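You operate a simulated robot arm through the tools that you are given. There is no shell and no other tool. Be economical: measure what you need, move in short steps, check, and stop when the job is done.

Carry out the task below with a simulated two-armed robot. There is one attempt and no reset: what you move stays moved.

TASK
Put the orange cap bundle away in the hat box.
Fine: unclasp the lid, lift it off, then lid on and clasped again.

Only the result counts: the job must be done as asked and must still hold three seconds after the hand-in. Knocking over, shifting, dropping, spilling or breaking anything else fails it. A push-on lid holds only when it is set on centred and level and pressed home; a screw cap is set on level and turned clockwise until tight.

THE ROBOT
Two 7-joint arms with two-finger grippers on one trunk, hanging from a carriage that runs on a gantry, over the field with the corners [-2499, 965], [-2500, -215], [0, -217], [1, 963] (x, y) and turns from -6.336 to 5.672 rad about z. Base frame: it is fixed where the carriage stands at the start and does not move with it; the origin is on the floor, on the carriage's upright axis, x ahead of it, y to its left, z up. Readings come in mm, rad, newtons and seconds.
The left shoulder is at the start at [0, 236, 1485], the right one opposite. With the tool pointing down near the work surface each hand reaches from about 100 to 720 mm from the robot's upright axis, wherever it stands, measured 20 degrees to its own side. Places, roughly: dresser top [800, -300, 900]; hat box (28x23x15 cm) [800, -300, 1000]; hat box clasp [700, -300, 1100]; hat box lid (21x21x7 cm) [800, -300, 1100]; hatbox [800, -300, 900]. Payload 3.43 kg a hand.
The tool frame of a hand sits at the grasp point between the pads (the TCP): z along the fingers, y along the line on which they close. The tips reach 30 mm beyond it. The gripper opens to 104 mm. The gripper's body begins 57 mm behind the TCP.
Orientation is that of the tool frame in the base frame, as a unit quaternion [w, x, y, z]. With the fingers straight down and closing along the base's y, the tool's x points along the base's -x, its y along +y and its z along -z.

THE INTERFACE
- The arms move only by the tool nudge_tool. It takes "left_increments", "right_increments" or both (then of equal length, played together; a hand with none holds still); each is a list that holds one entry, the list of rows, each a list of 7 numbers: the turn, a rotation vector about the tool's x, y, z in rad, then the shift along the tool's x, y, z in m, then the finger opening in m, from 0 to 0.104. In form: [[[wx, wy, wz, x, y, z, jaw], ...]]. A call has 1 to 12 rows; each row shifts and turns the commanded pose from where the row before left it, along the tool's axes as they then stand. Each row takes 0.2 s and may step no farther than 50 mm and 0.15 rad from the row before; otherwise, or with a gripper value out of range, the whole call is refused. Where a pose cannot be reached the arm comes as near as it can. A force on the tool above 70 N (or 10 N above the force at the start of the call, whichever is more), or a blocked arm, ends the call early, and 0.2 s more pass. Each finger travels about 45 mm/s and halts on what it meets, pressing with about 32 N; the grip force reading is that of the motor and also rises with nothing between the fingers. The clock runs only during rows and for 0.2 s after the last one: add rows that do not move to give the fingers time. It gives the time, the measured TCP pose, the force on the tool (base axes), the opening and the grip force at its end, in the units of the frame above (readings bear some noise), with the torque about the TCP (base axes, N m) and any sound that the robot's microphone picked up, and new pictures: "pictures" is both (left out), scene, wrist or none (wrist: the cameras of the hands that moved).
- Cameras (640 x 400 px; columns grow to the right, rows downward): "scene" is now at [274.6, -28.2, 1620.8]; the picture's right is [-0.34, -0.94, 0.00], its down [-0.70, 0.25, -0.67] and it looks along [0.63, -0.23, -0.74] (base axes); focal length 259 px, centre (320, 200). "left" rides on the left gripper at [67, -18, -90] in its tool frame; the picture's right is [0.25, 0.97, 0.00], its down [-0.73, 0.19, -0.66] and it looks along [-0.64, 0.17, 0.75] (tool axes); focal length 218 px, centre (320, 200). "right" rides on the right gripper at [67, 18, -90] in its tool frame; the picture's right is [-0.25, 0.97, 0.00], its down [-0.73, -0.19, -0.66] and it looks along [-0.64, -0.17, 0.75] (tool axes); focal length 218 px, centre (320, 200). There is no depth. A picture from a camera that has moved, and an enlarged one, comes with that camera's place and axes in the base frame and with its lens.
- move_column(by): slides the trunk up (or, below 0, down) by that many mm; the arms and the scene camera ride with it, the base frame stays. It gives what a move gives, with no picture.
- base_move(legs): drives the robot by 1 to 6 legs, each [ahead, left, turn to the left] in mm, mm and rad, along the robot's own axes; the way and the turn of a leg run together, so that a leg with both is an arc; at most 1500 mm and 3.142 rad a leg. The arms and the cameras ride along, it lands a little off, and it stops where it bumps. It keeps to its track: a leg is cut to what the track allows. It gives what a move gives, and a new picture of the scene camera.
- head_to(pan, tilt): turns the head with the scene camera to pan (to the left, within 1.501 rad either way) and tilt (down, from -0.506 to 1.204), counted from straight ahead of the robot. It gives what a move gives, and a new picture of the scene camera.
- close_up(camera, box): a new picture of the part [left, top, right, bottom] of that camera's present view, enlarged. The clock stands still meanwhile.
- sign_off(): hands the job in; it is judged then, once.

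Work in short steps. Places have to be worked out from the pictures, the camera data and where the tool is seen: move nearer, look again, correct. Check each grasp and each placing, and mend what went wrong. You have 120 turns and 260 pictures in all, those below and enlarged ones among them. Open the grippers and draw the arms clear of the work before you hand the job in, unless the task says otherwise; then end with one line.

The tools are called after "Request:" by a JSON object that holds its "method" and its "body". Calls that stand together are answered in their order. nudge_tool: Moves the arms, as the interface text tells. Its arguments: {"type":"object","properties":{"left_increments":{"type":"array"},"right_increments":{"type":"array"},"pictures":{"type":"string","enum":["both","scene","wrist","none"]}},"required":[]} The other tools are called the same way: move_column (by) slides the trunk up or down; base_move (legs) drives the base; head_to (pan, tilt) turns the head that bears the scene camera; close_up (camera, box) takes an enlarged picture of a part of a camera's view; sign_off () hands the job in.

At the start:

```text
t: 0.0
left_eef_pos: [658.8, 35.7, 1324.5]
left_ee_rot: [0.0, 0.0, 1.0, 0.0]
left_contact_force: [-0.7, 0.3, 0.4]
left_wrist_torque: [0.01, 0.03, -0.01]
left_grip_width: 104.0
left_finger_force: 0.0
right_eef_pos: [311.5, -360.4, 1000.1]
right_ee_rot: [0.0, 0.0, 1.0, 0.0]
right_contact_force: [-0.2, -0.3, 0.3]
right_wrist_torque: [-0.03, 0.0, 0.01]
right_grip_width: 103.9
right_finger_force: 0.0
trunk travel left (down, up): [-476.0, 164.0]
robot x, y, heading: [-3.5, -1.2, -0.003]
head pan, tilt: [-0.344, 0.836]
```

scene: 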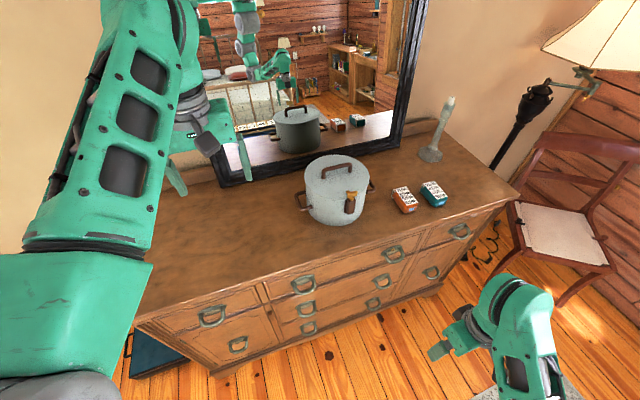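
right: 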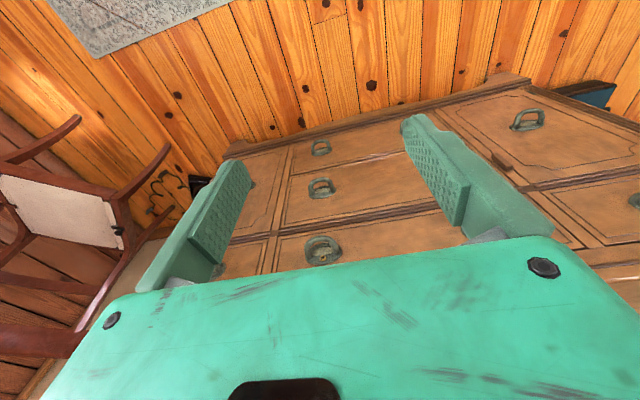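
left: 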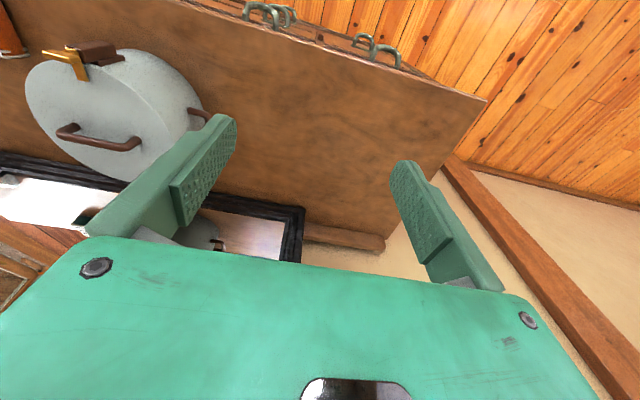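

The hat box, with a clasp on its near-right side, stands on the dresser with an orange and a teal bundle to its right. I'll look at them enlarged first.

Request:
{"method": "close_up", "body": {"camera": "scene", "box": [280, 130, 400, 240]}}

Request:
{"method": "close_up", "body": {"camera": "scene", "box": [370, 160, 470, 230]}}

Request:
{"method": "close_up", "body": {"camera": "left", "box": [0, 20, 220, 200]}}

```text
3.64 times, centred on (340, 185) of scene
camera zoom: at [274.6, -28.2, 1620.8], right [-0.34, -0.94, 0.0], down [-0.7, 0.25, -0.67], along [0.63, -0.23, -0.74], focal length 942 px, centre (247, 254)
```

zoom: 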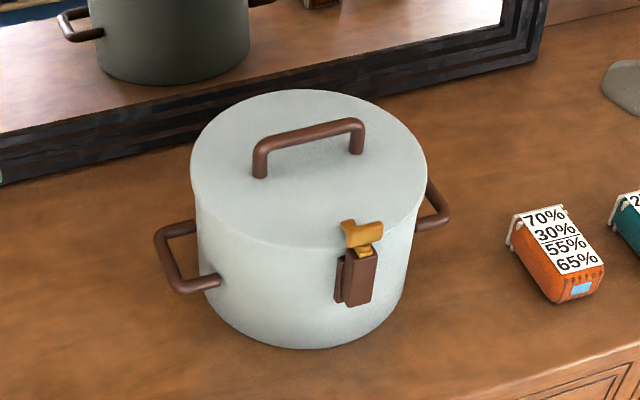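

```text
5.71 times, centred on (420, 195) of scene
camera zoom: at [274.6, -28.2, 1620.8], right [-0.34, -0.94, 0.0], down [-0.7, 0.25, -0.67], along [0.63, -0.23, -0.74], focal length 1480 px, centre (-251, 229)
```

zoom: 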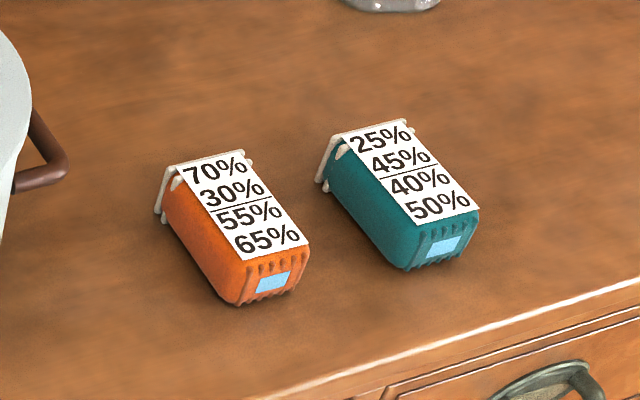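

```text
2.22 times, centred on (110, 110) of left
camera zoom: at [591.7, 17.7, 1414.8], right [-0.25, 0.97, 0.0], down [0.73, 0.19, 0.66], along [0.64, 0.17, -0.75], focal length 485 px, centre (787, 400)
```

zoom: 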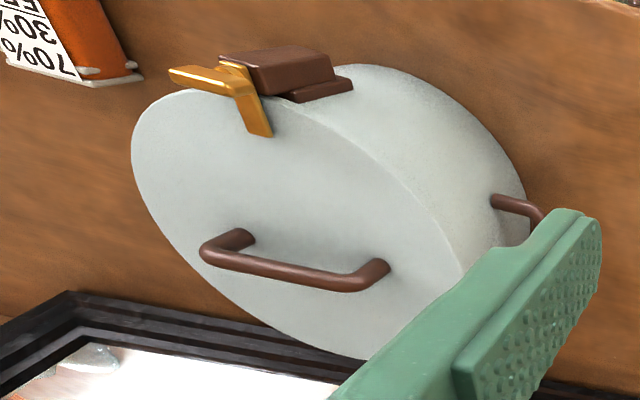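

The handle bar comes out near (827,-281,1100), the clasp on the near-right rim, and the orange bundle near (752,-521). The box is beyond straight-ahead reach, so I'll lift the right hand, then shift right and turn left to bring the right shoulder forward.

Request:
{"method": "nudge_tool", "body": {"right_increments": [[[0, 0, 0, 0, 0, -0.05, 0.104], [0, 0, 0, 0, 0, -0.05, 0.104], [0, 0, 0, 0, 0, -0.05, 0.104], [0, 0, 0, 0, 0, -0.05, 0.104], [0, 0, 0, 0, 0, -0.05, 0.104], [0, 0, 0, 0, 0, -0.05, 0.104]]], "pictures": "none"}}

Request:
{"method": "base_move", "body": {"legs": [[0, -205, 0], [0, 0, 0.9]]}}

Request:
{"method": "head_to", "body": {"pan": -1.15, "tilt": 0.75}}

```text
t: 1.4
left_eef_pos: [658.6, 36.3, 1323.5]
left_ee_rot: [-0.001, 0.0, 1.0, 0.0]
left_contact_force: [0.5, 0.2, 0.7]
left_wrist_torque: [-0.01, 0.02, 0.0]
left_grip_width: 104.0
left_finger_force: 0.1
right_eef_pos: [308.8, -359.9, 1122.5]
right_ee_rot: [0.003, -0.001, 1.0, 0.0]
right_contact_force: [0.1, 0.6, 0.3]
right_wrist_torque: [0.0, 0.01, 0.03]
right_grip_width: 104.1
right_finger_force: 0.1
right hand out of reach, approached as far as the arm can: row 3, 4, 5, 6
trunk travel left (down, up): [-476.0, 164.0]
robot x, y, heading: [2.9, 4.4, -0.003]
head pan, tilt: [-0.344, 0.836]
```

```text
t: 5.4
left_eef_pos: [365.4, 343.3, 1323.4]
left_ee_rot: [0.0, -0.447, 0.895, 0.001]
left_contact_force: [0.3, -0.3, -0.1]
left_wrist_torque: [0.02, 0.0, 0.04]
left_grip_width: 104.2
left_finger_force: 0.1
right_eef_pos: [473.6, -172.8, 1121.7]
right_ee_rot: [0.002, -0.447, 0.895, 0.001]
right_contact_force: [0.3, 0.0, -0.1]
right_wrist_torque: [0.0, 0.02, -0.01]
right_grip_width: 104.0
right_finger_force: 0.0
trunk travel left (down, up): [-476.0, 164.0]
robot x, y, heading: [0.8, -203.1, 0.928]
head pan, tilt: [-0.344, 0.836]
camera scene: at [186.1, -3.0, 1620.8], right [0.55, -0.84, 0.0], down [-0.62, -0.41, -0.67], along [0.56, 0.37, -0.74], focal length 259 px, centre (320, 200)
```

scene: 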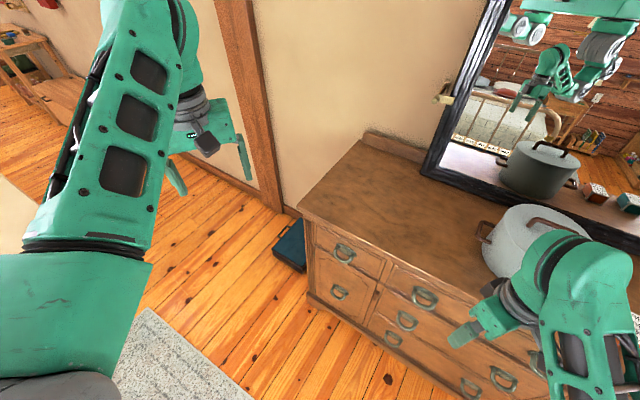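

```text
t: 6.5
left_eef_pos: [365.0, 343.5, 1323.7]
left_ee_rot: [0.0, -0.447, 0.895, -0.001]
left_contact_force: [-0.1, 0.4, 0.1]
left_wrist_torque: [-0.03, 0.0, 0.0]
left_grip_width: 104.1
left_finger_force: 0.1
right_eef_pos: [473.9, -173.1, 1122.5]
right_ee_rot: [0.003, -0.447, 0.894, 0.001]
right_contact_force: [0.9, -0.4, 0.4]
right_wrist_torque: [0.01, 0.02, 0.04]
right_grip_width: 104.2
right_finger_force: 0.0
trunk travel left (down, up): [-476.0, 164.0]
robot x, y, heading: [2.3, -203.1, 0.93]
head pan, tilt: [-1.15, 0.75]
camera scene: at [201.0, -64.7, 1627.7], right [-0.22, -0.98, 0.0], down [-0.67, 0.15, -0.73], along [0.71, -0.16, -0.68], focal length 259 px, centre (320, 200)
```

scene: 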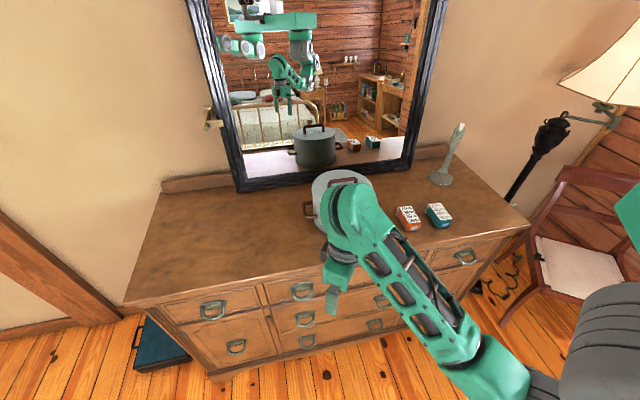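

Turned well; the right hand now overlooks the box. I'll move it above the clasp (about 716,-280) with tool x toward the robot for a close look.

Request:
{"method": "nudge_tool", "body": {"right_increments": [[[0, 0, 0, 0, 0, -0.035, 0.104], [0, 0, 0, 0, 0, -0.035, 0.104], [0, 0, 0, -0.01, -0.043, 0, 0.104], [0, 0, 0, -0.01, -0.043, 0, 0.104], [0, 0, 0, -0.01, -0.043, 0, 0.104], [0, 0, 0, -0.01, -0.043, 0, 0.104], [0, 0, 0, -0.01, -0.043, 0, 0.104]]], "pictures": "none"}}

Request:
{"method": "nudge_tool", "body": {"right_increments": [[[0, 0, 0.131, 0, 0, 0, 0.104], [0, 0, 0.131, 0, 0, 0, 0.104], [0, 0, 0.131, 0, 0, 0, 0.104], [0, 0, 0.131, 0, 0, 0, 0.104], [0, 0, 0.131, 0, 0, 0, 0.104], [0, 0, 0.131, 0, 0, 0, 0.104], [0, 0, 0.131, 0, 0, 0, 0.104]]]}}

```text
t: 8.1
left_eef_pos: [367.5, 343.7, 1324.9]
left_ee_rot: [0.001, -0.447, 0.895, -0.002]
left_contact_force: [0.4, 0.6, 0.0]
left_wrist_torque: [0.02, 0.0, 0.02]
left_grip_width: 103.9
left_finger_force: 0.1
right_eef_pos: [677.3, -263.0, 1121.7]
right_ee_rot: [0.003, -0.447, 0.894, 0.0]
right_contact_force: [0.7, -0.9, 0.5]
right_wrist_torque: [0.02, 0.0, 0.02]
right_grip_width: 103.8
right_finger_force: 0.3
right hand out of reach, approached as far as the arm can: row 1, 2
trunk travel left (down, up): [-476.0, 164.0]
robot x, y, heading: [-1.1, -200.1, 0.924]
head pan, tilt: [-1.15, 0.75]
```

```text
t: 9.7
left_eef_pos: [367.6, 342.8, 1322.9]
left_ee_rot: [-0.001, -0.447, 0.895, 0.0]
left_contact_force: [0.3, 0.3, -0.9]
left_wrist_torque: [0.01, 0.0, -0.05]
left_grip_width: 104.3
left_finger_force: 0.1
right_eef_pos: [673.9, -262.2, 1122.5]
right_ee_rot: [0.001, -0.002, 1.0, 0.002]
right_contact_force: [0.0, 0.3, -0.9]
right_wrist_torque: [0.04, 0.01, 0.02]
right_grip_width: 104.1
right_finger_force: 0.0
trunk travel left (down, up): [-476.0, 164.0]
robot x, y, heading: [-1.7, -204.6, 0.924]
head pan, tilt: [-1.15, 0.75]
camera scene: at [201.0, -64.8, 1627.7], right [-0.22, -0.98, 0.0], down [-0.67, 0.15, -0.73], along [0.71, -0.16, -0.68], focal length 259 px, centre (320, 200)
camera right: at [607.1, -246.3, 1212.0], right [0.25, 0.97, 0.0], down [0.73, -0.19, 0.66], along [0.64, -0.16, -0.75], focal length 218 px, centre (320, 200)
```

scene: 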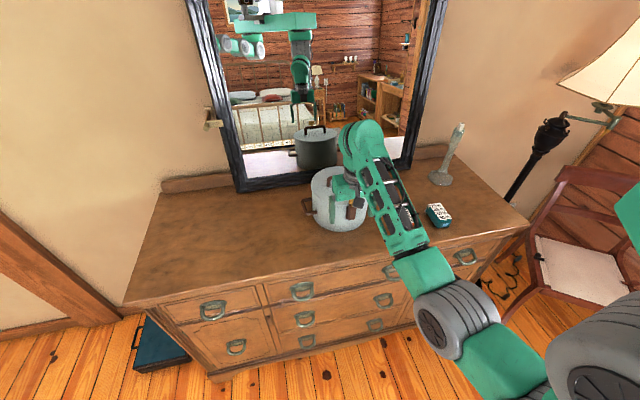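
right: 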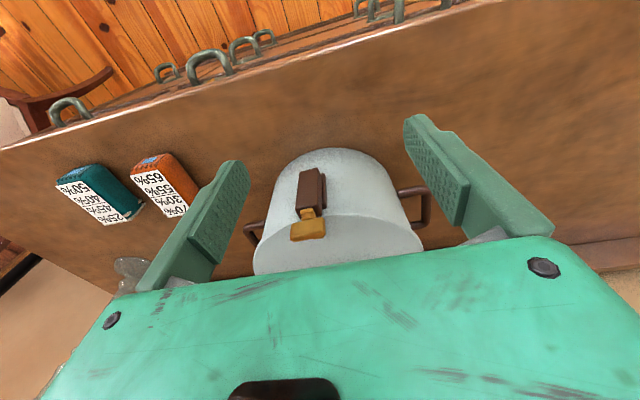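

The clasp is visible between the fingers; I'll enlarge it.

Request:
{"method": "close_up", "body": {"camera": "right", "box": [260, 145, 380, 245]}}

Request:
{"method": "close_up", "body": {"camera": "right", "box": [40, 130, 220, 240]}}

```text
4.00 times, centred on (320, 195) of right
camera zoom: at [607.1, -246.3, 1212.0], right [0.25, 0.97, 0.0], down [0.73, -0.19, 0.66], along [0.64, -0.16, -0.75], focal length 873 px, centre (320, 220)
```

zoom: 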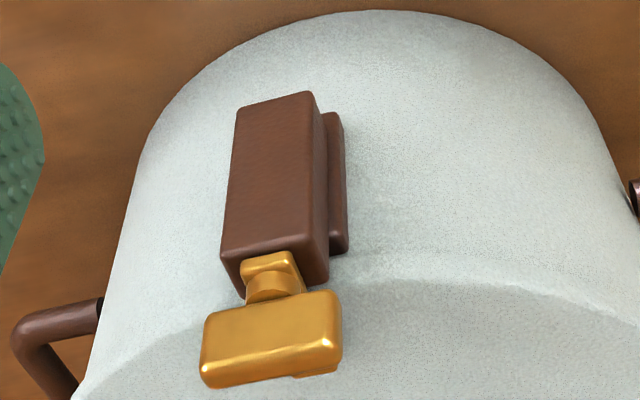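

```text
3.56 times, centred on (130, 185) of right
camera zoom: at [607.1, -246.3, 1212.0], right [0.25, 0.97, 0.0], down [0.73, -0.19, 0.66], along [0.64, -0.16, -0.75], focal length 776 px, centre (996, 253)
```

zoom: 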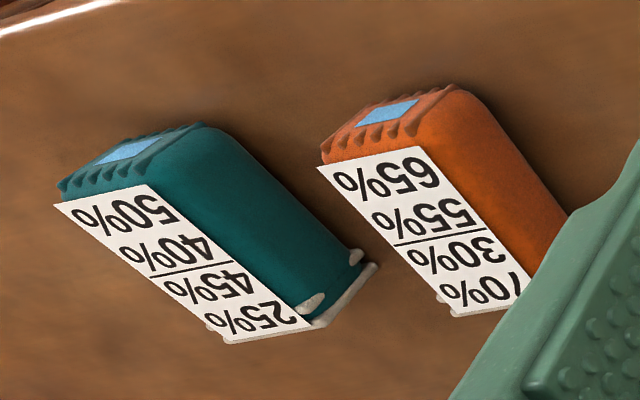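

I need a view from higher up to see the shape of the latch; raising the trunk and moving forward.

Request:
{"method": "move_column", "body": {"by": 120}}

Request:
{"method": "nudge_tool", "body": {"right_increments": [[[0, 0, 0, -0.035, 0, 0, 0.104], [0, 0, 0, -0.035, 0, 0, 0.104]]], "pictures": "wrist"}}

Request:
{"method": "close_up", "body": {"camera": "right", "box": [230, 20, 430, 180]}}

```text
t: 11.2
left_eef_pos: [365.6, 343.6, 1443.3]
left_ee_rot: [0.0, -0.447, 0.894, 0.0]
left_contact_force: [0.2, -0.6, -0.5]
left_wrist_torque: [0.0, 0.06, 0.01]
left_grip_width: 104.1
left_finger_force: 0.0
right_eef_pos: [675.3, -263.3, 1242.0]
right_ee_rot: [0.002, -0.004, 1.0, 0.002]
right_contact_force: [0.1, 0.1, 0.7]
right_wrist_torque: [0.03, 0.01, 0.01]
right_grip_width: 104.0
right_finger_force: 0.0
trunk travel left (down, up): [-596.0, 44.0]
robot x, y, heading: [-2.6, -202.1, 0.933]
head pan, tilt: [-1.15, 0.75]
```

```text
t: 11.8
left_eef_pos: [366.4, 342.5, 1443.8]
left_ee_rot: [0.0, -0.447, 0.894, -0.001]
left_contact_force: [0.1, -0.6, 0.6]
left_wrist_torque: [-0.01, -0.02, -0.01]
left_grip_width: 103.8
left_finger_force: 0.1
right_eef_pos: [745.4, -263.4, 1244.2]
right_ee_rot: [0.001, -0.003, 1.0, 0.002]
right_contact_force: [-0.3, -0.1, -0.1]
right_wrist_torque: [0.02, 0.02, -0.02]
right_grip_width: 103.6
right_finger_force: 0.0
trunk travel left (down, up): [-596.0, 44.0]
robot x, y, heading: [-1.1, -208.7, 0.926]
head pan, tilt: [-1.15, 0.75]
camera right: at [678.1, -247.2, 1334.1], right [0.24, 0.97, 0.01], down [0.73, -0.19, 0.66], along [0.64, -0.16, -0.75], focal length 218 px, centre (320, 200)
```

right: 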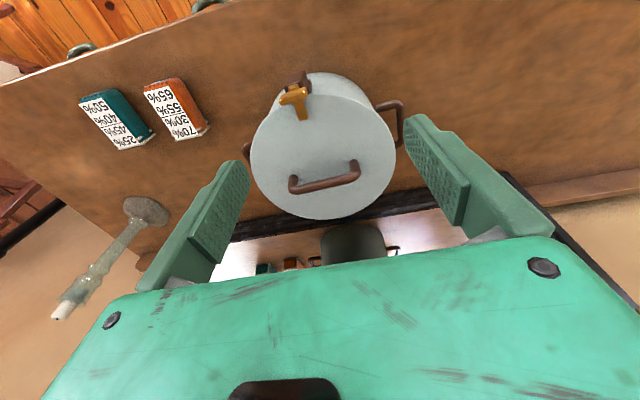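

```text
2.50 times, centred on (330, 100) of right
camera zoom: at [678.1, -247.2, 1334.1], right [0.24, 0.97, 0.01], down [0.73, -0.19, 0.66], along [0.64, -0.16, -0.75], focal length 546 px, centre (295, 450)
```

zoom: 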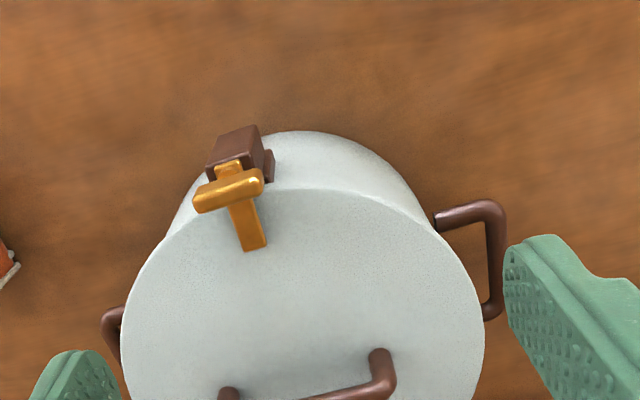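

The latch is a T-bar on a vertical post, with a finger over the lid: bar centre triangulates to about (736,-289,1094), lying along y. I'll turn the hand so it closes along x, above the bar, with the jaw at 44 mm.

Request:
{"method": "nudge_tool", "body": {"right_increments": [[[0, 0, 0, 0.0104, -0.0256, 0.03, 0.044], [0, 0, -0.1428, 0, 0, 0, 0.044], [0, 0, -0.1428, 0, 0, 0, 0.044], [0, 0, -0.1428, 0, 0, 0, 0.044], [0, 0, -0.1428, 0, 0, 0, 0.044], [0, 0, -0.1428, 0, 0, 0, 0.044], [0, 0, -0.1428, 0, 0, 0, 0.044], [0, 0, -0.1428, 0, 0, 0, 0.044], [0, 0, -0.1428, 0, 0, 0, 0.044], [0, 0, -0.1428, 0, 0, 0, 0.044], [0, 0, -0.1428, 0, 0, 0, 0.044], [0, 0, -0.1428, 0, 0, 0.04, 0.044]]]}}

Request:
{"method": "close_up", "body": {"camera": "right", "box": [200, 20, 440, 220]}}

```text
t: 14.4
left_eef_pos: [366.2, 344.0, 1443.2]
left_ee_rot: [0.001, -0.447, 0.894, 0.0]
left_contact_force: [0.0, 0.4, -0.3]
left_wrist_torque: [0.02, -0.01, 0.01]
left_grip_width: 103.9
left_finger_force: 0.1
right_eef_pos: [737.7, -285.6, 1172.9]
right_ee_rot: [-0.003, 0.711, -0.703, 0.0]
right_contact_force: [-0.2, 0.0, -0.2]
right_wrist_torque: [0.02, -0.03, 0.01]
right_grip_width: 44.0
right_finger_force: 0.0
trunk travel left (down, up): [-596.0, 44.0]
robot x, y, heading: [2.3, -205.9, 0.929]
head pan, tilt: [-1.15, 0.75]
camera scene: at [201.0, -64.8, 1747.8], right [-0.22, -0.98, 0.0], down [-0.67, 0.15, -0.73], along [0.71, -0.16, -0.68], focal length 259 px, centre (320, 200)
camera right: at [719.4, -354.9, 1263.2], right [-0.97, 0.24, 0.0], down [0.18, 0.73, 0.66], along [0.16, 0.64, -0.75], focal length 218 px, centre (320, 200)
```

scene: 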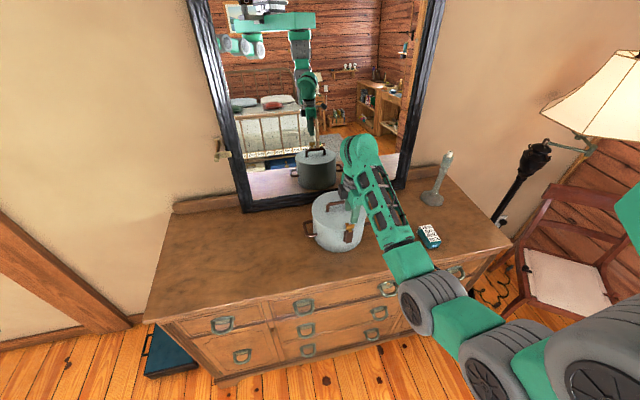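
right: 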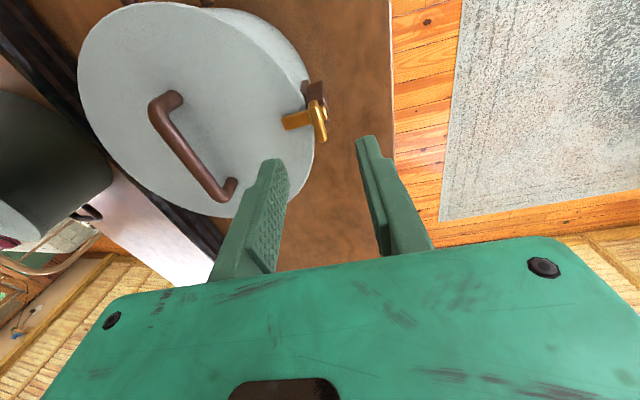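

```text
2.00 times, centred on (320, 120) of right
camera zoom: at [719.4, -354.9, 1263.2], right [-0.97, 0.24, 0.0], down [0.18, 0.73, 0.66], along [0.16, 0.64, -0.75], focal length 436 px, centre (320, 360)
```

zoom: 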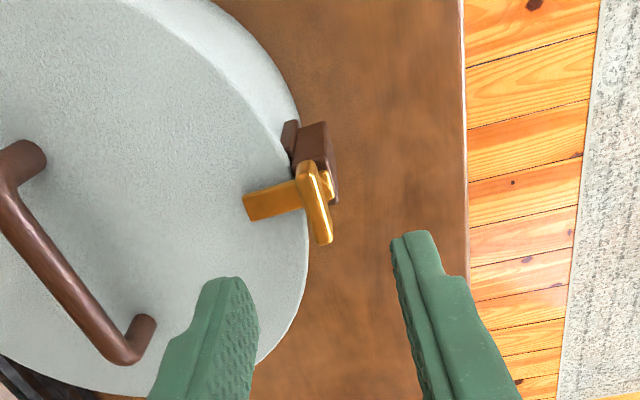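

The bar refines to x≈738, y≈-289, lying along y. I'll lower until the tips are around the bar's height and look again.

Request:
{"method": "nudge_tool", "body": {"right_increments": [[[0, 0, 0, 0.0035, 0, 0.025, 0.044], [0, 0, 0, 0, 0, 0.023, 0.044]]], "pictures": "wrist"}}

Request:
{"method": "close_up", "body": {"camera": "right", "box": [220, 70, 420, 230]}}

```text
t: 15.0
left_eef_pos: [366.0, 343.0, 1444.5]
left_ee_rot: [0.0, -0.446, 0.895, 0.0]
left_contact_force: [0.2, 1.1, 0.7]
left_wrist_torque: [0.02, 0.03, -0.01]
left_grip_width: 104.0
left_finger_force: 0.0
right_eef_pos: [736.2, -290.8, 1124.4]
right_ee_rot: [-0.002, 0.71, -0.704, 0.0]
right_contact_force: [0.9, -0.4, -0.7]
right_wrist_torque: [0.04, 0.08, 0.04]
right_grip_width: 44.0
right_finger_force: 0.1
trunk travel left (down, up): [-596.0, 44.0]
robot x, y, heading: [-0.3, -203.6, 0.928]
head pan, tilt: [-1.15, 0.75]
camera right: at [719.1, -359.0, 1214.1], right [-0.97, 0.24, 0.0], down [0.18, 0.73, 0.66], along [0.16, 0.64, -0.75], focal length 218 px, centre (320, 200)
```

right: 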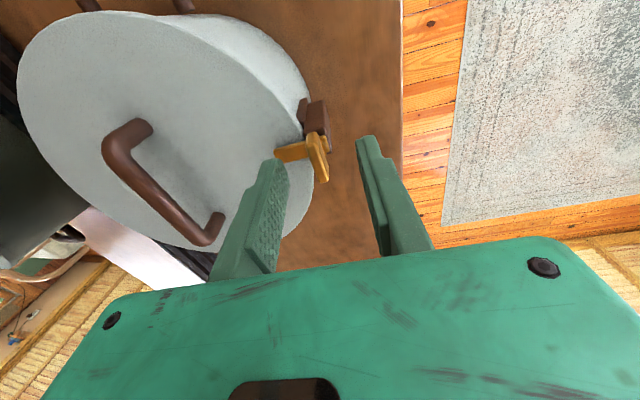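

```text
2.50 times, centred on (320, 150) of right
camera zoom: at [719.1, -359.0, 1214.1], right [-0.97, 0.24, 0.0], down [0.18, 0.73, 0.66], along [0.16, 0.64, -0.75], focal length 546 px, centre (320, 325)
```

zoom: 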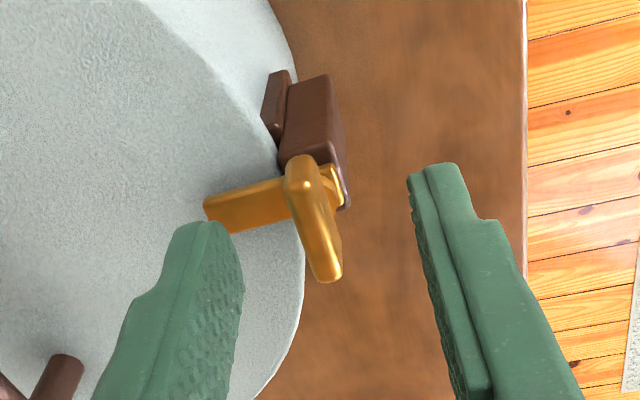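

The bar stands from about z 1084 to 1102 with the latch finger's top near 1082. I'll lower 7 mm more, centre on the bar and close on it.

Request:
{"method": "nudge_tool", "body": {"right_increments": [[[0, 0, 0, 0, -0.0015, 0.007, 0.044], [0, 0, 0, 0, 0, 0, 0.03], [0, 0, 0, 0, 0, 0, 0.016], [0, 0, 0, 0, 0, 0, 0.004], [0, 0, 0, 0, 0, 0, 0.002], [0, 0, 0, 0, 0, 0, 0.002]]], "pictures": "wrist"}}

Request:
{"method": "close_up", "body": {"camera": "right", "box": [220, 70, 420, 230]}}

```text
t: 16.4
left_eef_pos: [366.2, 343.9, 1443.6]
left_ee_rot: [-0.001, -0.448, 0.894, 0.001]
left_contact_force: [0.4, 0.0, -0.3]
left_wrist_torque: [0.0, -0.01, 0.0]
left_grip_width: 103.9
left_finger_force: 0.0
right_eef_pos: [736.0, -289.9, 1115.7]
right_ee_rot: [-0.003, 0.71, -0.704, -0.001]
right_contact_force: [1.2, 0.6, -0.4]
right_wrist_torque: [-0.05, -0.01, 0.24]
right_grip_width: 7.4
right_finger_force: 31.4
trunk travel left (down, up): [-596.0, 44.0]
robot x, y, heading: [0.6, -204.6, 0.93]
head pan, tilt: [-1.15, 0.75]
camera right: at [719.3, -358.9, 1206.9], right [-0.97, 0.24, 0.0], down [0.18, 0.73, 0.66], along [0.16, 0.64, -0.75], focal length 218 px, centre (320, 200)
```

right: 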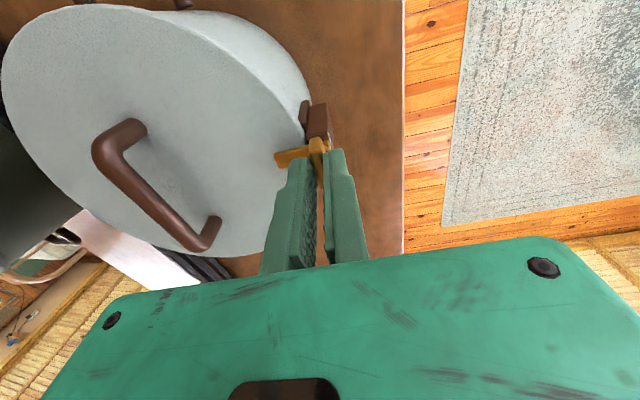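

```text
2.50 times, centred on (320, 150) of right
camera zoom: at [719.3, -358.9, 1206.9], right [-0.97, 0.24, 0.0], down [0.18, 0.73, 0.66], along [0.16, 0.64, -0.75], focal length 546 px, centre (320, 325)
```

zoom: 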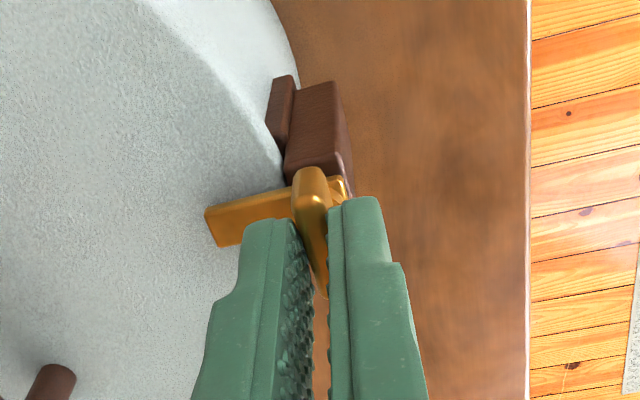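

The bar is gripped (7.4 mm). I'll turn a little clockwise (tool +z) and check the resistance.

Request:
{"method": "nudge_tool", "body": {"right_increments": [[[0, 0, 0.1, 0, 0, 0, 0.002], [0, 0, 0.1, 0, 0, 0, 0.002], [0, 0, 0.1, 0, 0, 0, 0.002], [0, 0, 0, 0, 0, 0, 0.002]]], "pictures": "wrist"}}

Request:
{"method": "close_up", "body": {"camera": "right", "box": [220, 70, 420, 230]}}

```text
t: 17.4
left_eef_pos: [367.5, 343.2, 1442.4]
left_ee_rot: [0.0, -0.447, 0.894, 0.0]
left_contact_force: [-0.1, 0.0, -1.2]
left_wrist_torque: [-0.04, 0.01, -0.01]
left_grip_width: 103.9
left_finger_force: 0.0
right_eef_pos: [737.2, -292.2, 1117.1]
right_ee_rot: [0.002, -0.596, 0.803, -0.001]
right_contact_force: [1.7, 0.9, 1.0]
right_wrist_torque: [-0.06, 0.01, 0.23]
right_grip_width: 7.5
right_finger_force: 32.0
trunk travel left (down, up): [-596.0, 44.0]
robot x, y, heading: [0.5, -201.3, 0.928]
head pan, tilt: [-1.15, 0.75]
camera right: at [699.5, -351.9, 1206.9], right [-0.85, 0.52, 0.0], down [0.39, 0.64, 0.66], along [0.35, 0.56, -0.75], focal length 218 px, centre (320, 200)
```

right: 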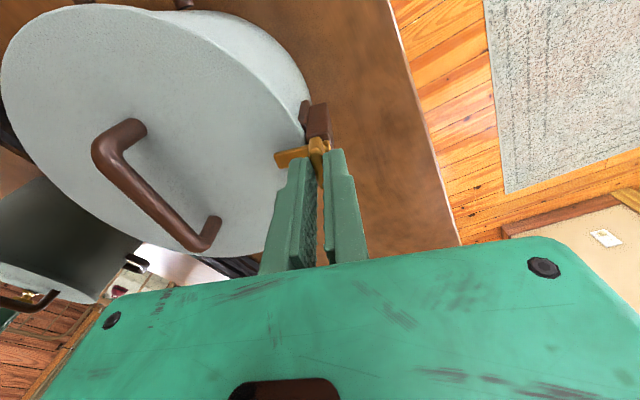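

```text
2.50 times, centred on (320, 150) of right
camera zoom: at [699.5, -351.9, 1206.9], right [-0.85, 0.52, 0.0], down [0.39, 0.64, 0.66], along [0.35, 0.56, -0.75], focal length 546 px, centre (320, 325)
```

zoom: 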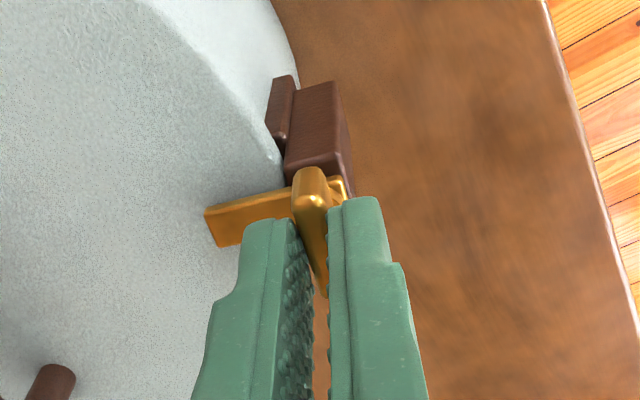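

The whole box swung with the hand, so the latch doesn't turn clockwise that way. I'll turn straight back to the start and verify.

Request:
{"method": "nudge_tool", "body": {"right_increments": [[[0, 0, -0.1, 0, 0, 0, 0.002], [0, 0, -0.1, 0, 0, 0, 0.002], [0, 0, -0.1, 0, 0, 0, 0.002], [0, 0, 0, 0, 0, 0, 0.002]]]}}

Request:
{"method": "close_up", "body": {"camera": "scene", "box": [280, 160, 400, 270]}}

```text
t: 18.4
left_eef_pos: [365.6, 341.8, 1443.9]
left_ee_rot: [0.001, -0.447, 0.894, 0.001]
left_contact_force: [0.5, -0.5, -0.4]
left_wrist_torque: [-0.02, 0.02, -0.03]
left_grip_width: 103.9
left_finger_force: 0.0
right_eef_pos: [736.2, -291.2, 1117.5]
right_ee_rot: [-0.003, 0.711, -0.704, -0.001]
right_contact_force: [-3.8, -2.6, 3.1]
right_wrist_torque: [0.23, 0.07, 0.02]
right_grip_width: 6.9
right_finger_force: 32.5
trunk travel left (down, up): [-596.0, 44.0]
robot x, y, heading: [-1.9, -203.6, 0.926]
head pan, tilt: [-1.15, 0.75]
camera scene: at [201.0, -65.0, 1747.8], right [-0.22, -0.98, 0.0], down [-0.67, 0.15, -0.73], along [0.71, -0.16, -0.68], focal length 259 px, centre (320, 200)
camera right: at [718.6, -359.1, 1207.0], right [-0.97, 0.24, 0.0], down [0.18, 0.73, 0.66], along [0.16, 0.64, -0.75], focal length 218 px, centre (320, 200)
```

scene: 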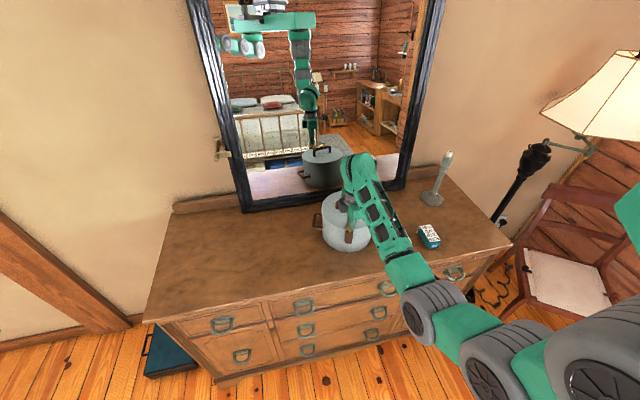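
right: 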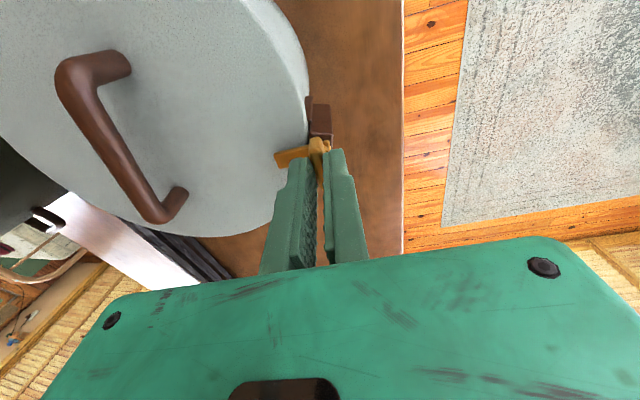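

```text
3.64 times, centred on (340, 215) of scene
camera zoom: at [201.0, -65.0, 1747.8], right [-0.22, -0.98, 0.0], down [-0.67, 0.15, -0.73], along [0.71, -0.16, -0.68], focal length 942 px, centre (247, 146)
```

zoom: 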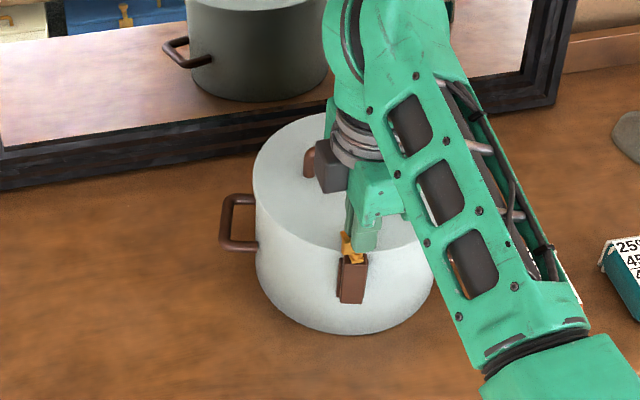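

Informative: turning back left the box in place while the latch turned in its seat, so the latch opens counter-clockwise and clockwise is its closed stop. I'll continue counter-clockwise and watch; the box's small swing I'll put right at the end.

Request:
{"method": "nudge_tool", "body": {"right_increments": [[[0, 0, -0.1, 0, 0, 0, 0.002], [0, 0, -0.1, 0, 0, 0, 0.002], [0, 0, -0.1, 0, 0, 0, 0.002], [0, 0, -0.1, 0, 0, 0, 0.002], [0, 0, -0.1, 0, 0, 0, 0.002], [0, 0, 0, 0, 0, 0, 0.002]]]}}

Request:
{"method": "close_up", "body": {"camera": "scene", "box": [280, 160, 400, 270]}}

```text
t: 19.8
left_eef_pos: [366.3, 342.4, 1444.2]
left_ee_rot: [0.0, -0.446, 0.895, 0.001]
left_contact_force: [-1.1, 0.7, -0.4]
left_wrist_torque: [0.04, 0.0, -0.02]
left_grip_width: 104.0
left_finger_force: 0.1
right_eef_pos: [736.1, -290.0, 1117.4]
right_ee_rot: [-0.002, 0.863, -0.506, 0.0]
right_contact_force: [-1.2, -1.9, 0.3]
right_wrist_torque: [0.3, 0.21, 0.01]
right_grip_width: 7.4
right_finger_force: 32.1
trunk travel left (down, up): [-596.0, 44.0]
robot x, y, heading: [2.5, -205.4, 0.924]
head pan, tilt: [-1.15, 0.75]
camera scene: at [201.0, -64.9, 1747.7], right [-0.22, -0.98, 0.0], down [-0.67, 0.15, -0.73], along [0.71, -0.16, -0.68], focal length 259 px, centre (320, 200)
camera right: at [753.1, -358.0, 1207.1], right [-0.97, -0.25, 0.0], down [-0.19, 0.73, 0.66], along [-0.16, 0.64, -0.75], focal length 218 px, centre (320, 200)
```

scene: 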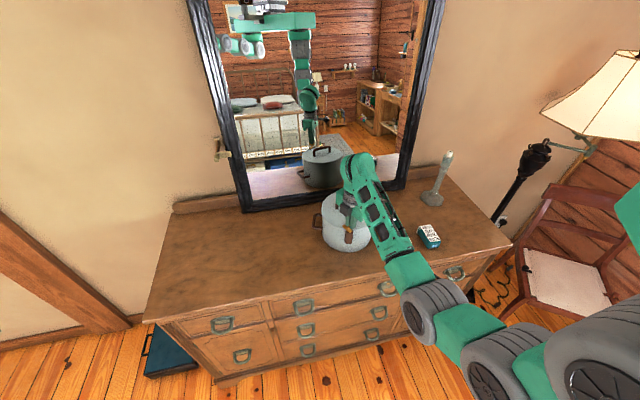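
right: 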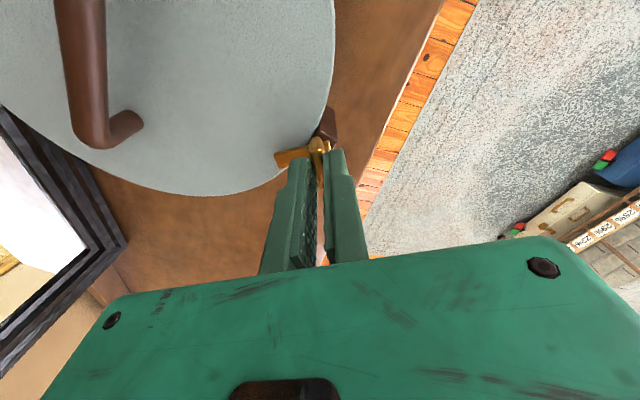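

```text
3.64 times, centred on (340, 215) of scene
camera zoom: at [201.0, -64.9, 1747.7], right [-0.22, -0.98, 0.0], down [-0.67, 0.15, -0.73], along [0.71, -0.16, -0.68], focal length 942 px, centre (247, 146)
```

zoom: 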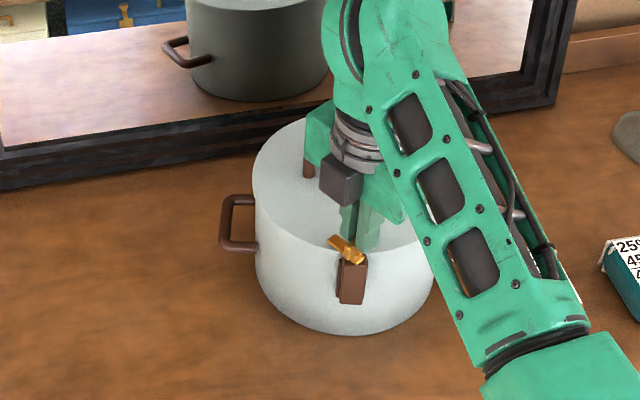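

The latch turns while the box stays still. I'll continue to about 90° in total.

Request:
{"method": "nudge_tool", "body": {"right_increments": [[[0, 0, -0.1, 0, 0, 0, 0.002], [0, 0, -0.1, 0, 0, 0, 0.002], [0, 0, -0.1, 0, 0, 0, 0.002], [0, 0, -0.1, 0, 0, 0, 0.002], [0, 0, -0.1, 0, 0, 0, 0.002], [0, 0, -0.1, 0, 0, 0, 0.002], [0, 0, 0, 0, 0, 0, 0.002]]]}}

Request:
{"method": "close_up", "body": {"camera": "scene", "box": [280, 160, 400, 270]}}

```text
t: 21.4
left_eef_pos: [367.1, 342.4, 1444.9]
left_ee_rot: [0.0, -0.447, 0.895, 0.001]
left_contact_force: [-0.9, 0.3, -0.2]
left_wrist_torque: [-0.01, 0.01, 0.01]
left_grip_width: 103.9
left_finger_force: 0.0
right_eef_pos: [735.4, -292.1, 1117.2]
right_ee_rot: [-0.003, 0.974, -0.228, 0.002]
right_contact_force: [0.7, -1.5, 0.2]
right_wrist_torque: [0.1, 0.23, -0.04]
right_grip_width: 7.3
right_finger_force: 32.1
trunk travel left (down, up): [-596.0, 44.0]
robot x, y, heading: [-0.3, -204.9, 0.925]
head pan, tilt: [-1.15, 0.75]
camera scene: at [201.1, -64.9, 1747.8], right [-0.22, -0.98, 0.0], down [-0.66, 0.15, -0.73], along [0.71, -0.16, -0.68], focal length 259 px, centre (320, 200)
camera right: at [787.9, -337.9, 1207.2], right [-0.66, -0.75, 0.0], down [-0.57, 0.49, 0.66], along [-0.49, 0.43, -0.75], focal length 218 px, centre (320, 200)
```

scene: 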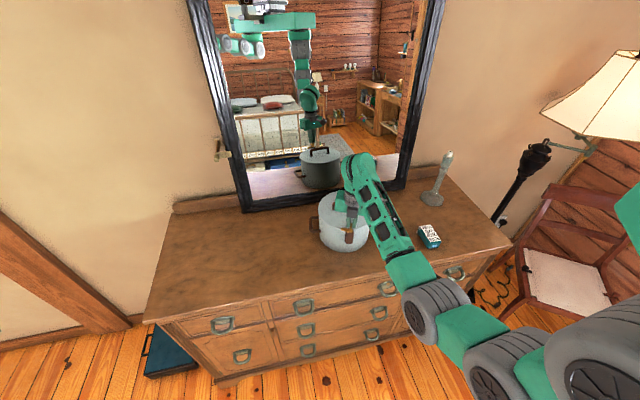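
right: 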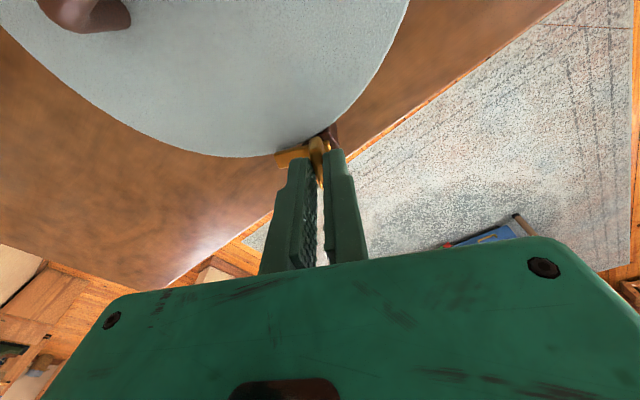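

```text
3.64 times, centred on (340, 215) of scene
camera zoom: at [201.1, -64.9, 1747.8], right [-0.22, -0.98, 0.0], down [-0.66, 0.15, -0.73], along [0.71, -0.16, -0.68], focal length 942 px, centre (247, 146)
```

zoom: 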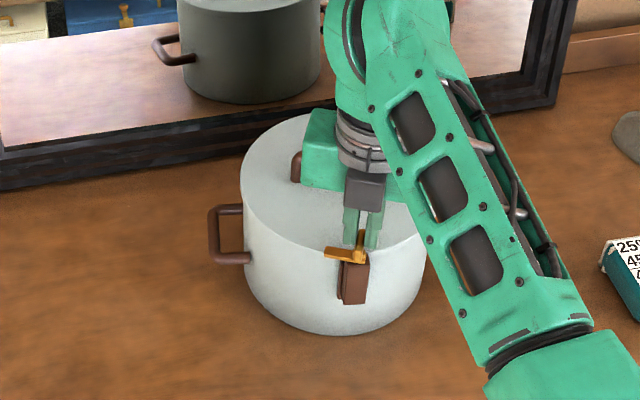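

The latch hit its open stop and the box is now turning back toward its original place. Another 0.19 rad should restore the box.

Request:
{"method": "nudge_tool", "body": {"right_increments": [[[0, 0, -0.1, 0, 0, 0, 0.002], [0, 0, -0.1, 0, 0, 0, 0.002], [0, 0, 0, 0, 0, 0, 0.002]]]}}

Request:
{"method": "close_up", "body": {"camera": "scene", "box": [280, 160, 400, 270]}}

```text
t: 22.2
left_eef_pos: [365.6, 342.9, 1443.8]
left_ee_rot: [0.0, -0.447, 0.895, 0.001]
left_contact_force: [0.4, 0.2, -0.5]
left_wrist_torque: [-0.05, 0.02, 0.01]
left_grip_width: 104.1
left_finger_force: 0.1
right_eef_pos: [736.3, -291.9, 1116.2]
right_ee_rot: [-0.002, 0.991, -0.132, 0.002]
right_contact_force: [-1.5, -2.5, 5.2]
right_wrist_torque: [0.07, 0.5, 0.03]
right_grip_width: 7.4
right_finger_force: 32.4
trunk travel left (down, up): [-596.0, 44.0]
robot x, y, heading: [1.8, -204.0, 0.925]
head pan, tilt: [-1.15, 0.75]
camera scene: at [201.0, -65.0, 1747.7], right [-0.22, -0.98, 0.0], down [-0.67, 0.15, -0.73], along [0.71, -0.16, -0.68], focal length 259 px, centre (320, 200)
camera right: at [796.8, -326.3, 1207.3], right [-0.49, -0.87, 0.0], down [-0.66, 0.37, 0.66], along [-0.57, 0.33, -0.76], focal length 218 px, centre (320, 200)
```

scene: 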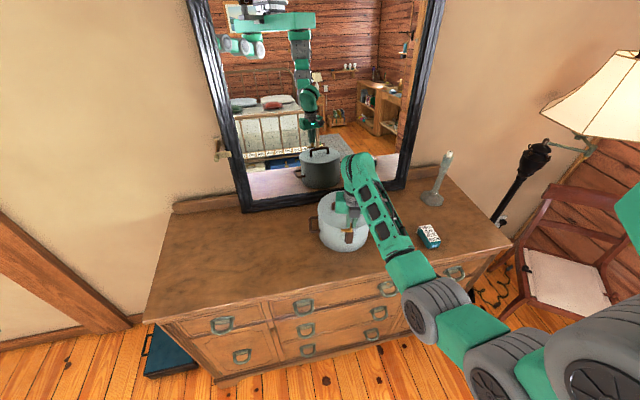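
right: 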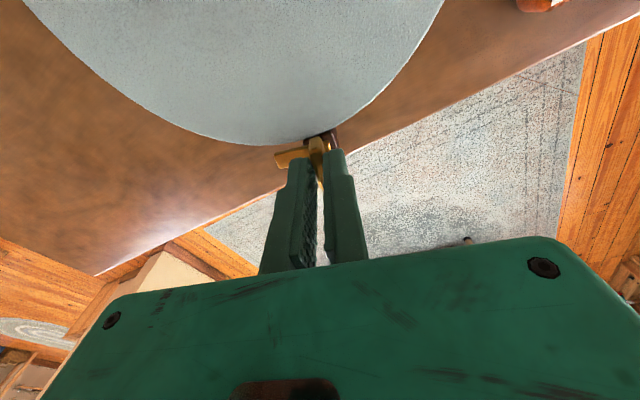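

```text
3.64 times, centred on (340, 215) of scene
camera zoom: at [201.0, -65.0, 1747.7], right [-0.22, -0.98, 0.0], down [-0.67, 0.15, -0.73], along [0.71, -0.16, -0.68], focal length 942 px, centre (247, 146)
```

zoom: 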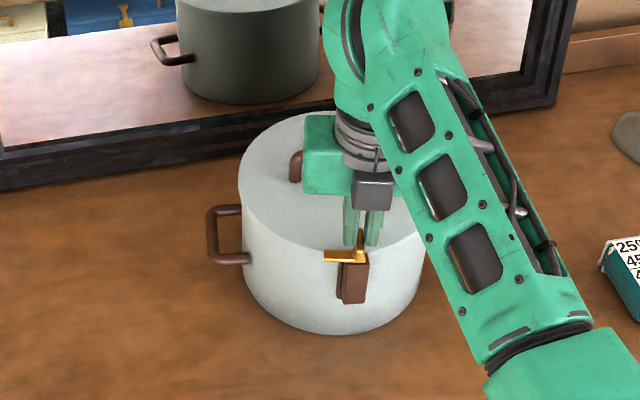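

The latch is still turning (about 86° now). I'll go a little further; if it's at its stop the box just moves back toward its original spot.

Request:
{"method": "nudge_tool", "body": {"right_increments": [[[0, 0, -0.1, 0, 0, 0, 0.002], [0, 0, -0.1, 0, 0, 0, 0.002], [0, 0, 0, 0, 0, 0, 0.002]]]}}

Request:
{"method": "close_up", "body": {"camera": "scene", "box": [280, 160, 400, 270]}}

```text
t: 23.0
left_eef_pos: [367.4, 343.4, 1444.3]
left_ee_rot: [0.001, -0.446, 0.895, 0.0]
left_contact_force: [0.3, -0.4, 0.0]
left_wrist_torque: [0.0, -0.02, -0.03]
left_grip_width: 104.2
left_finger_force: 0.1
right_eef_pos: [736.8, -290.6, 1118.9]
right_ee_rot: [-0.002, 1.0, -0.031, 0.002]
right_contact_force: [2.2, -0.9, -0.1]
right_wrist_torque: [-0.01, 0.01, -0.12]
right_grip_width: 7.3
right_finger_force: 31.9
trunk travel left (down, up): [-596.0, 44.0]
robot x, y, heading: [2.7, -202.9, 0.931]
head pan, tilt: [-1.15, 0.75]
camera scene: at [201.2, -64.8, 1747.7], right [-0.22, -0.98, 0.0], down [-0.66, 0.15, -0.73], along [0.71, -0.16, -0.68], focal length 259 px, centre (320, 200)
camera right: at [802.6, -313.4, 1207.3], right [-0.31, -0.95, 0.0], down [-0.72, 0.23, 0.65], along [-0.62, 0.21, -0.76], focal length 218 px, centre (320, 200)
```

scene: 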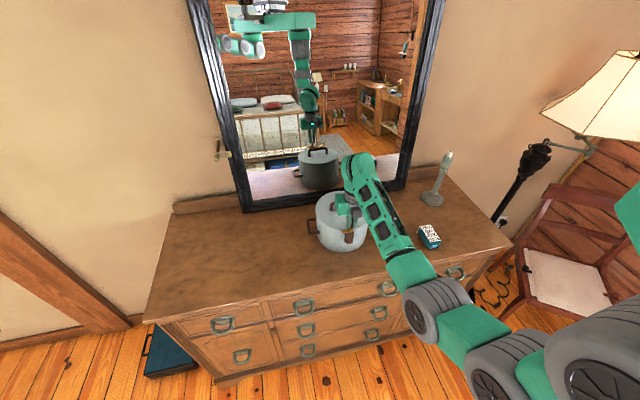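
right: 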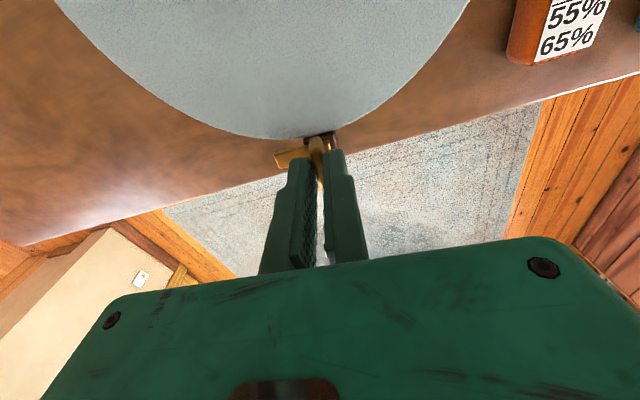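

```text
3.64 times, centred on (340, 215) of scene
camera zoom: at [201.2, -64.8, 1747.7], right [-0.22, -0.98, 0.0], down [-0.66, 0.15, -0.73], along [0.71, -0.16, -0.68], focal length 942 px, centre (247, 146)
```

zoom: 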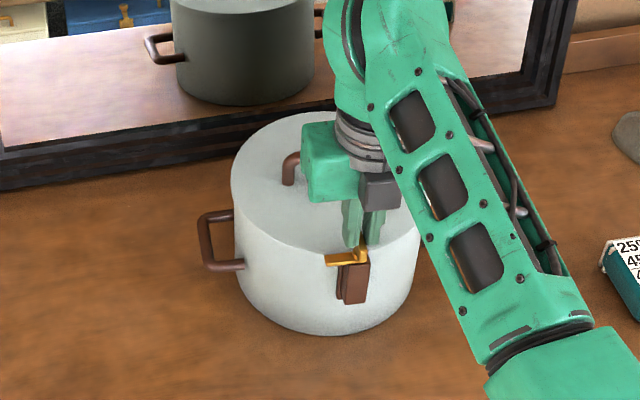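

The latch is at its open stop (~90°) and the box is returning. A final 0.13 rad brings the box back to its original place; then I release.

Request:
{"method": "nudge_tool", "body": {"right_increments": [[[0, 0, -0.065, 0, 0, 0, 0.002], [0, 0, -0.065, 0, 0, 0, 0.002], [0, 0, 0, 0, 0, 0, 0.002], [0, 0, 0, 0, 0, 0, 0.03], [0, 0, 0, 0, 0, 0, 0.04], [0, 0, 0, 0, 0, -0.03, 0.04], [0, 0, 0, 0, 0, -0.04, 0.04]]]}}

Request:
{"method": "close_up", "body": {"camera": "scene", "box": [280, 160, 400, 270]}}

Request:
{"method": "close_up", "body": {"camera": "right", "box": [200, 20, 440, 220]}}

```text
t: 24.6
left_eef_pos: [366.4, 343.3, 1444.2]
left_ee_rot: [0.001, -0.447, 0.895, 0.0]
left_contact_force: [-0.9, -0.4, -0.1]
left_wrist_torque: [0.01, -0.04, 0.02]
left_grip_width: 103.9
left_finger_force: 0.1
right_eef_pos: [735.5, -292.2, 1188.1]
right_ee_rot: [-0.002, 0.999, 0.033, 0.002]
right_contact_force: [0.7, -0.4, -0.7]
right_wrist_torque: [0.03, -0.01, -0.01]
right_grip_width: 40.0
right_finger_force: 0.0
trunk travel left (down, up): [-596.0, 44.0]
robot x, y, heading: [-0.1, -202.1, 0.923]
head pan, tilt: [-1.15, 0.75]
camera scene: at [201.1, -64.8, 1747.7], right [-0.22, -0.98, 0.0], down [-0.67, 0.15, -0.73], along [0.71, -0.16, -0.68], focal length 259 px, centre (320, 200)
camera right: at [803.7, -305.4, 1278.9], right [-0.19, -0.98, 0.0], down [-0.74, 0.14, 0.66], along [-0.64, 0.13, -0.76], focal length 218 px, centre (320, 200)
```

scene: 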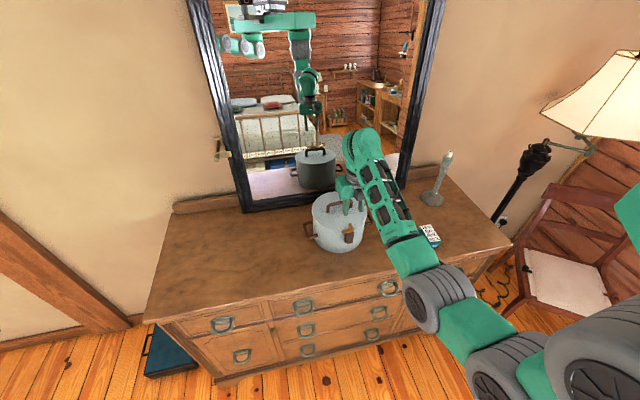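
right: 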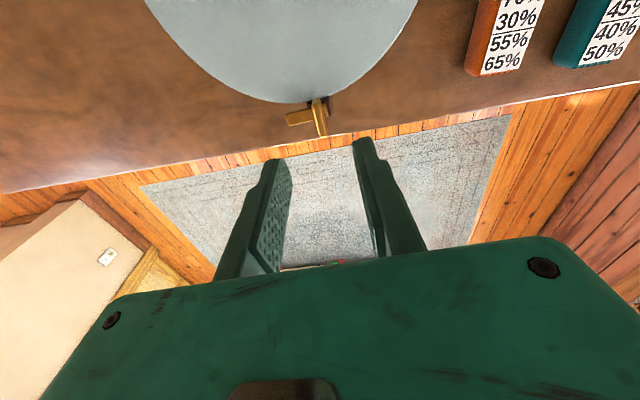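

```text
3.64 times, centred on (340, 215) of scene
camera zoom: at [201.1, -64.8, 1747.7], right [-0.22, -0.98, 0.0], down [-0.67, 0.15, -0.73], along [0.71, -0.16, -0.68], focal length 942 px, centre (247, 146)
```

zoom: 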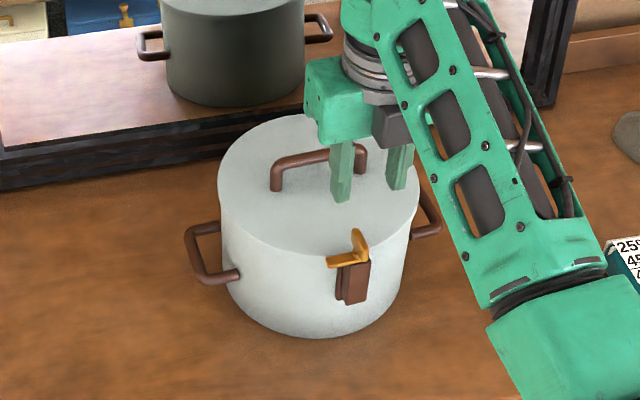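

```text
2.00 times, centred on (320, 120) of right
camera zoom: at [803.7, -305.4, 1278.9], right [-0.19, -0.98, 0.0], down [-0.74, 0.14, 0.66], along [-0.64, 0.13, -0.76], focal length 436 px, centre (320, 360)
```

zoom: 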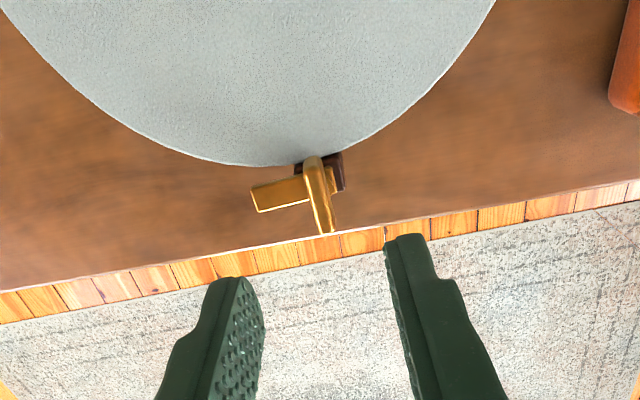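

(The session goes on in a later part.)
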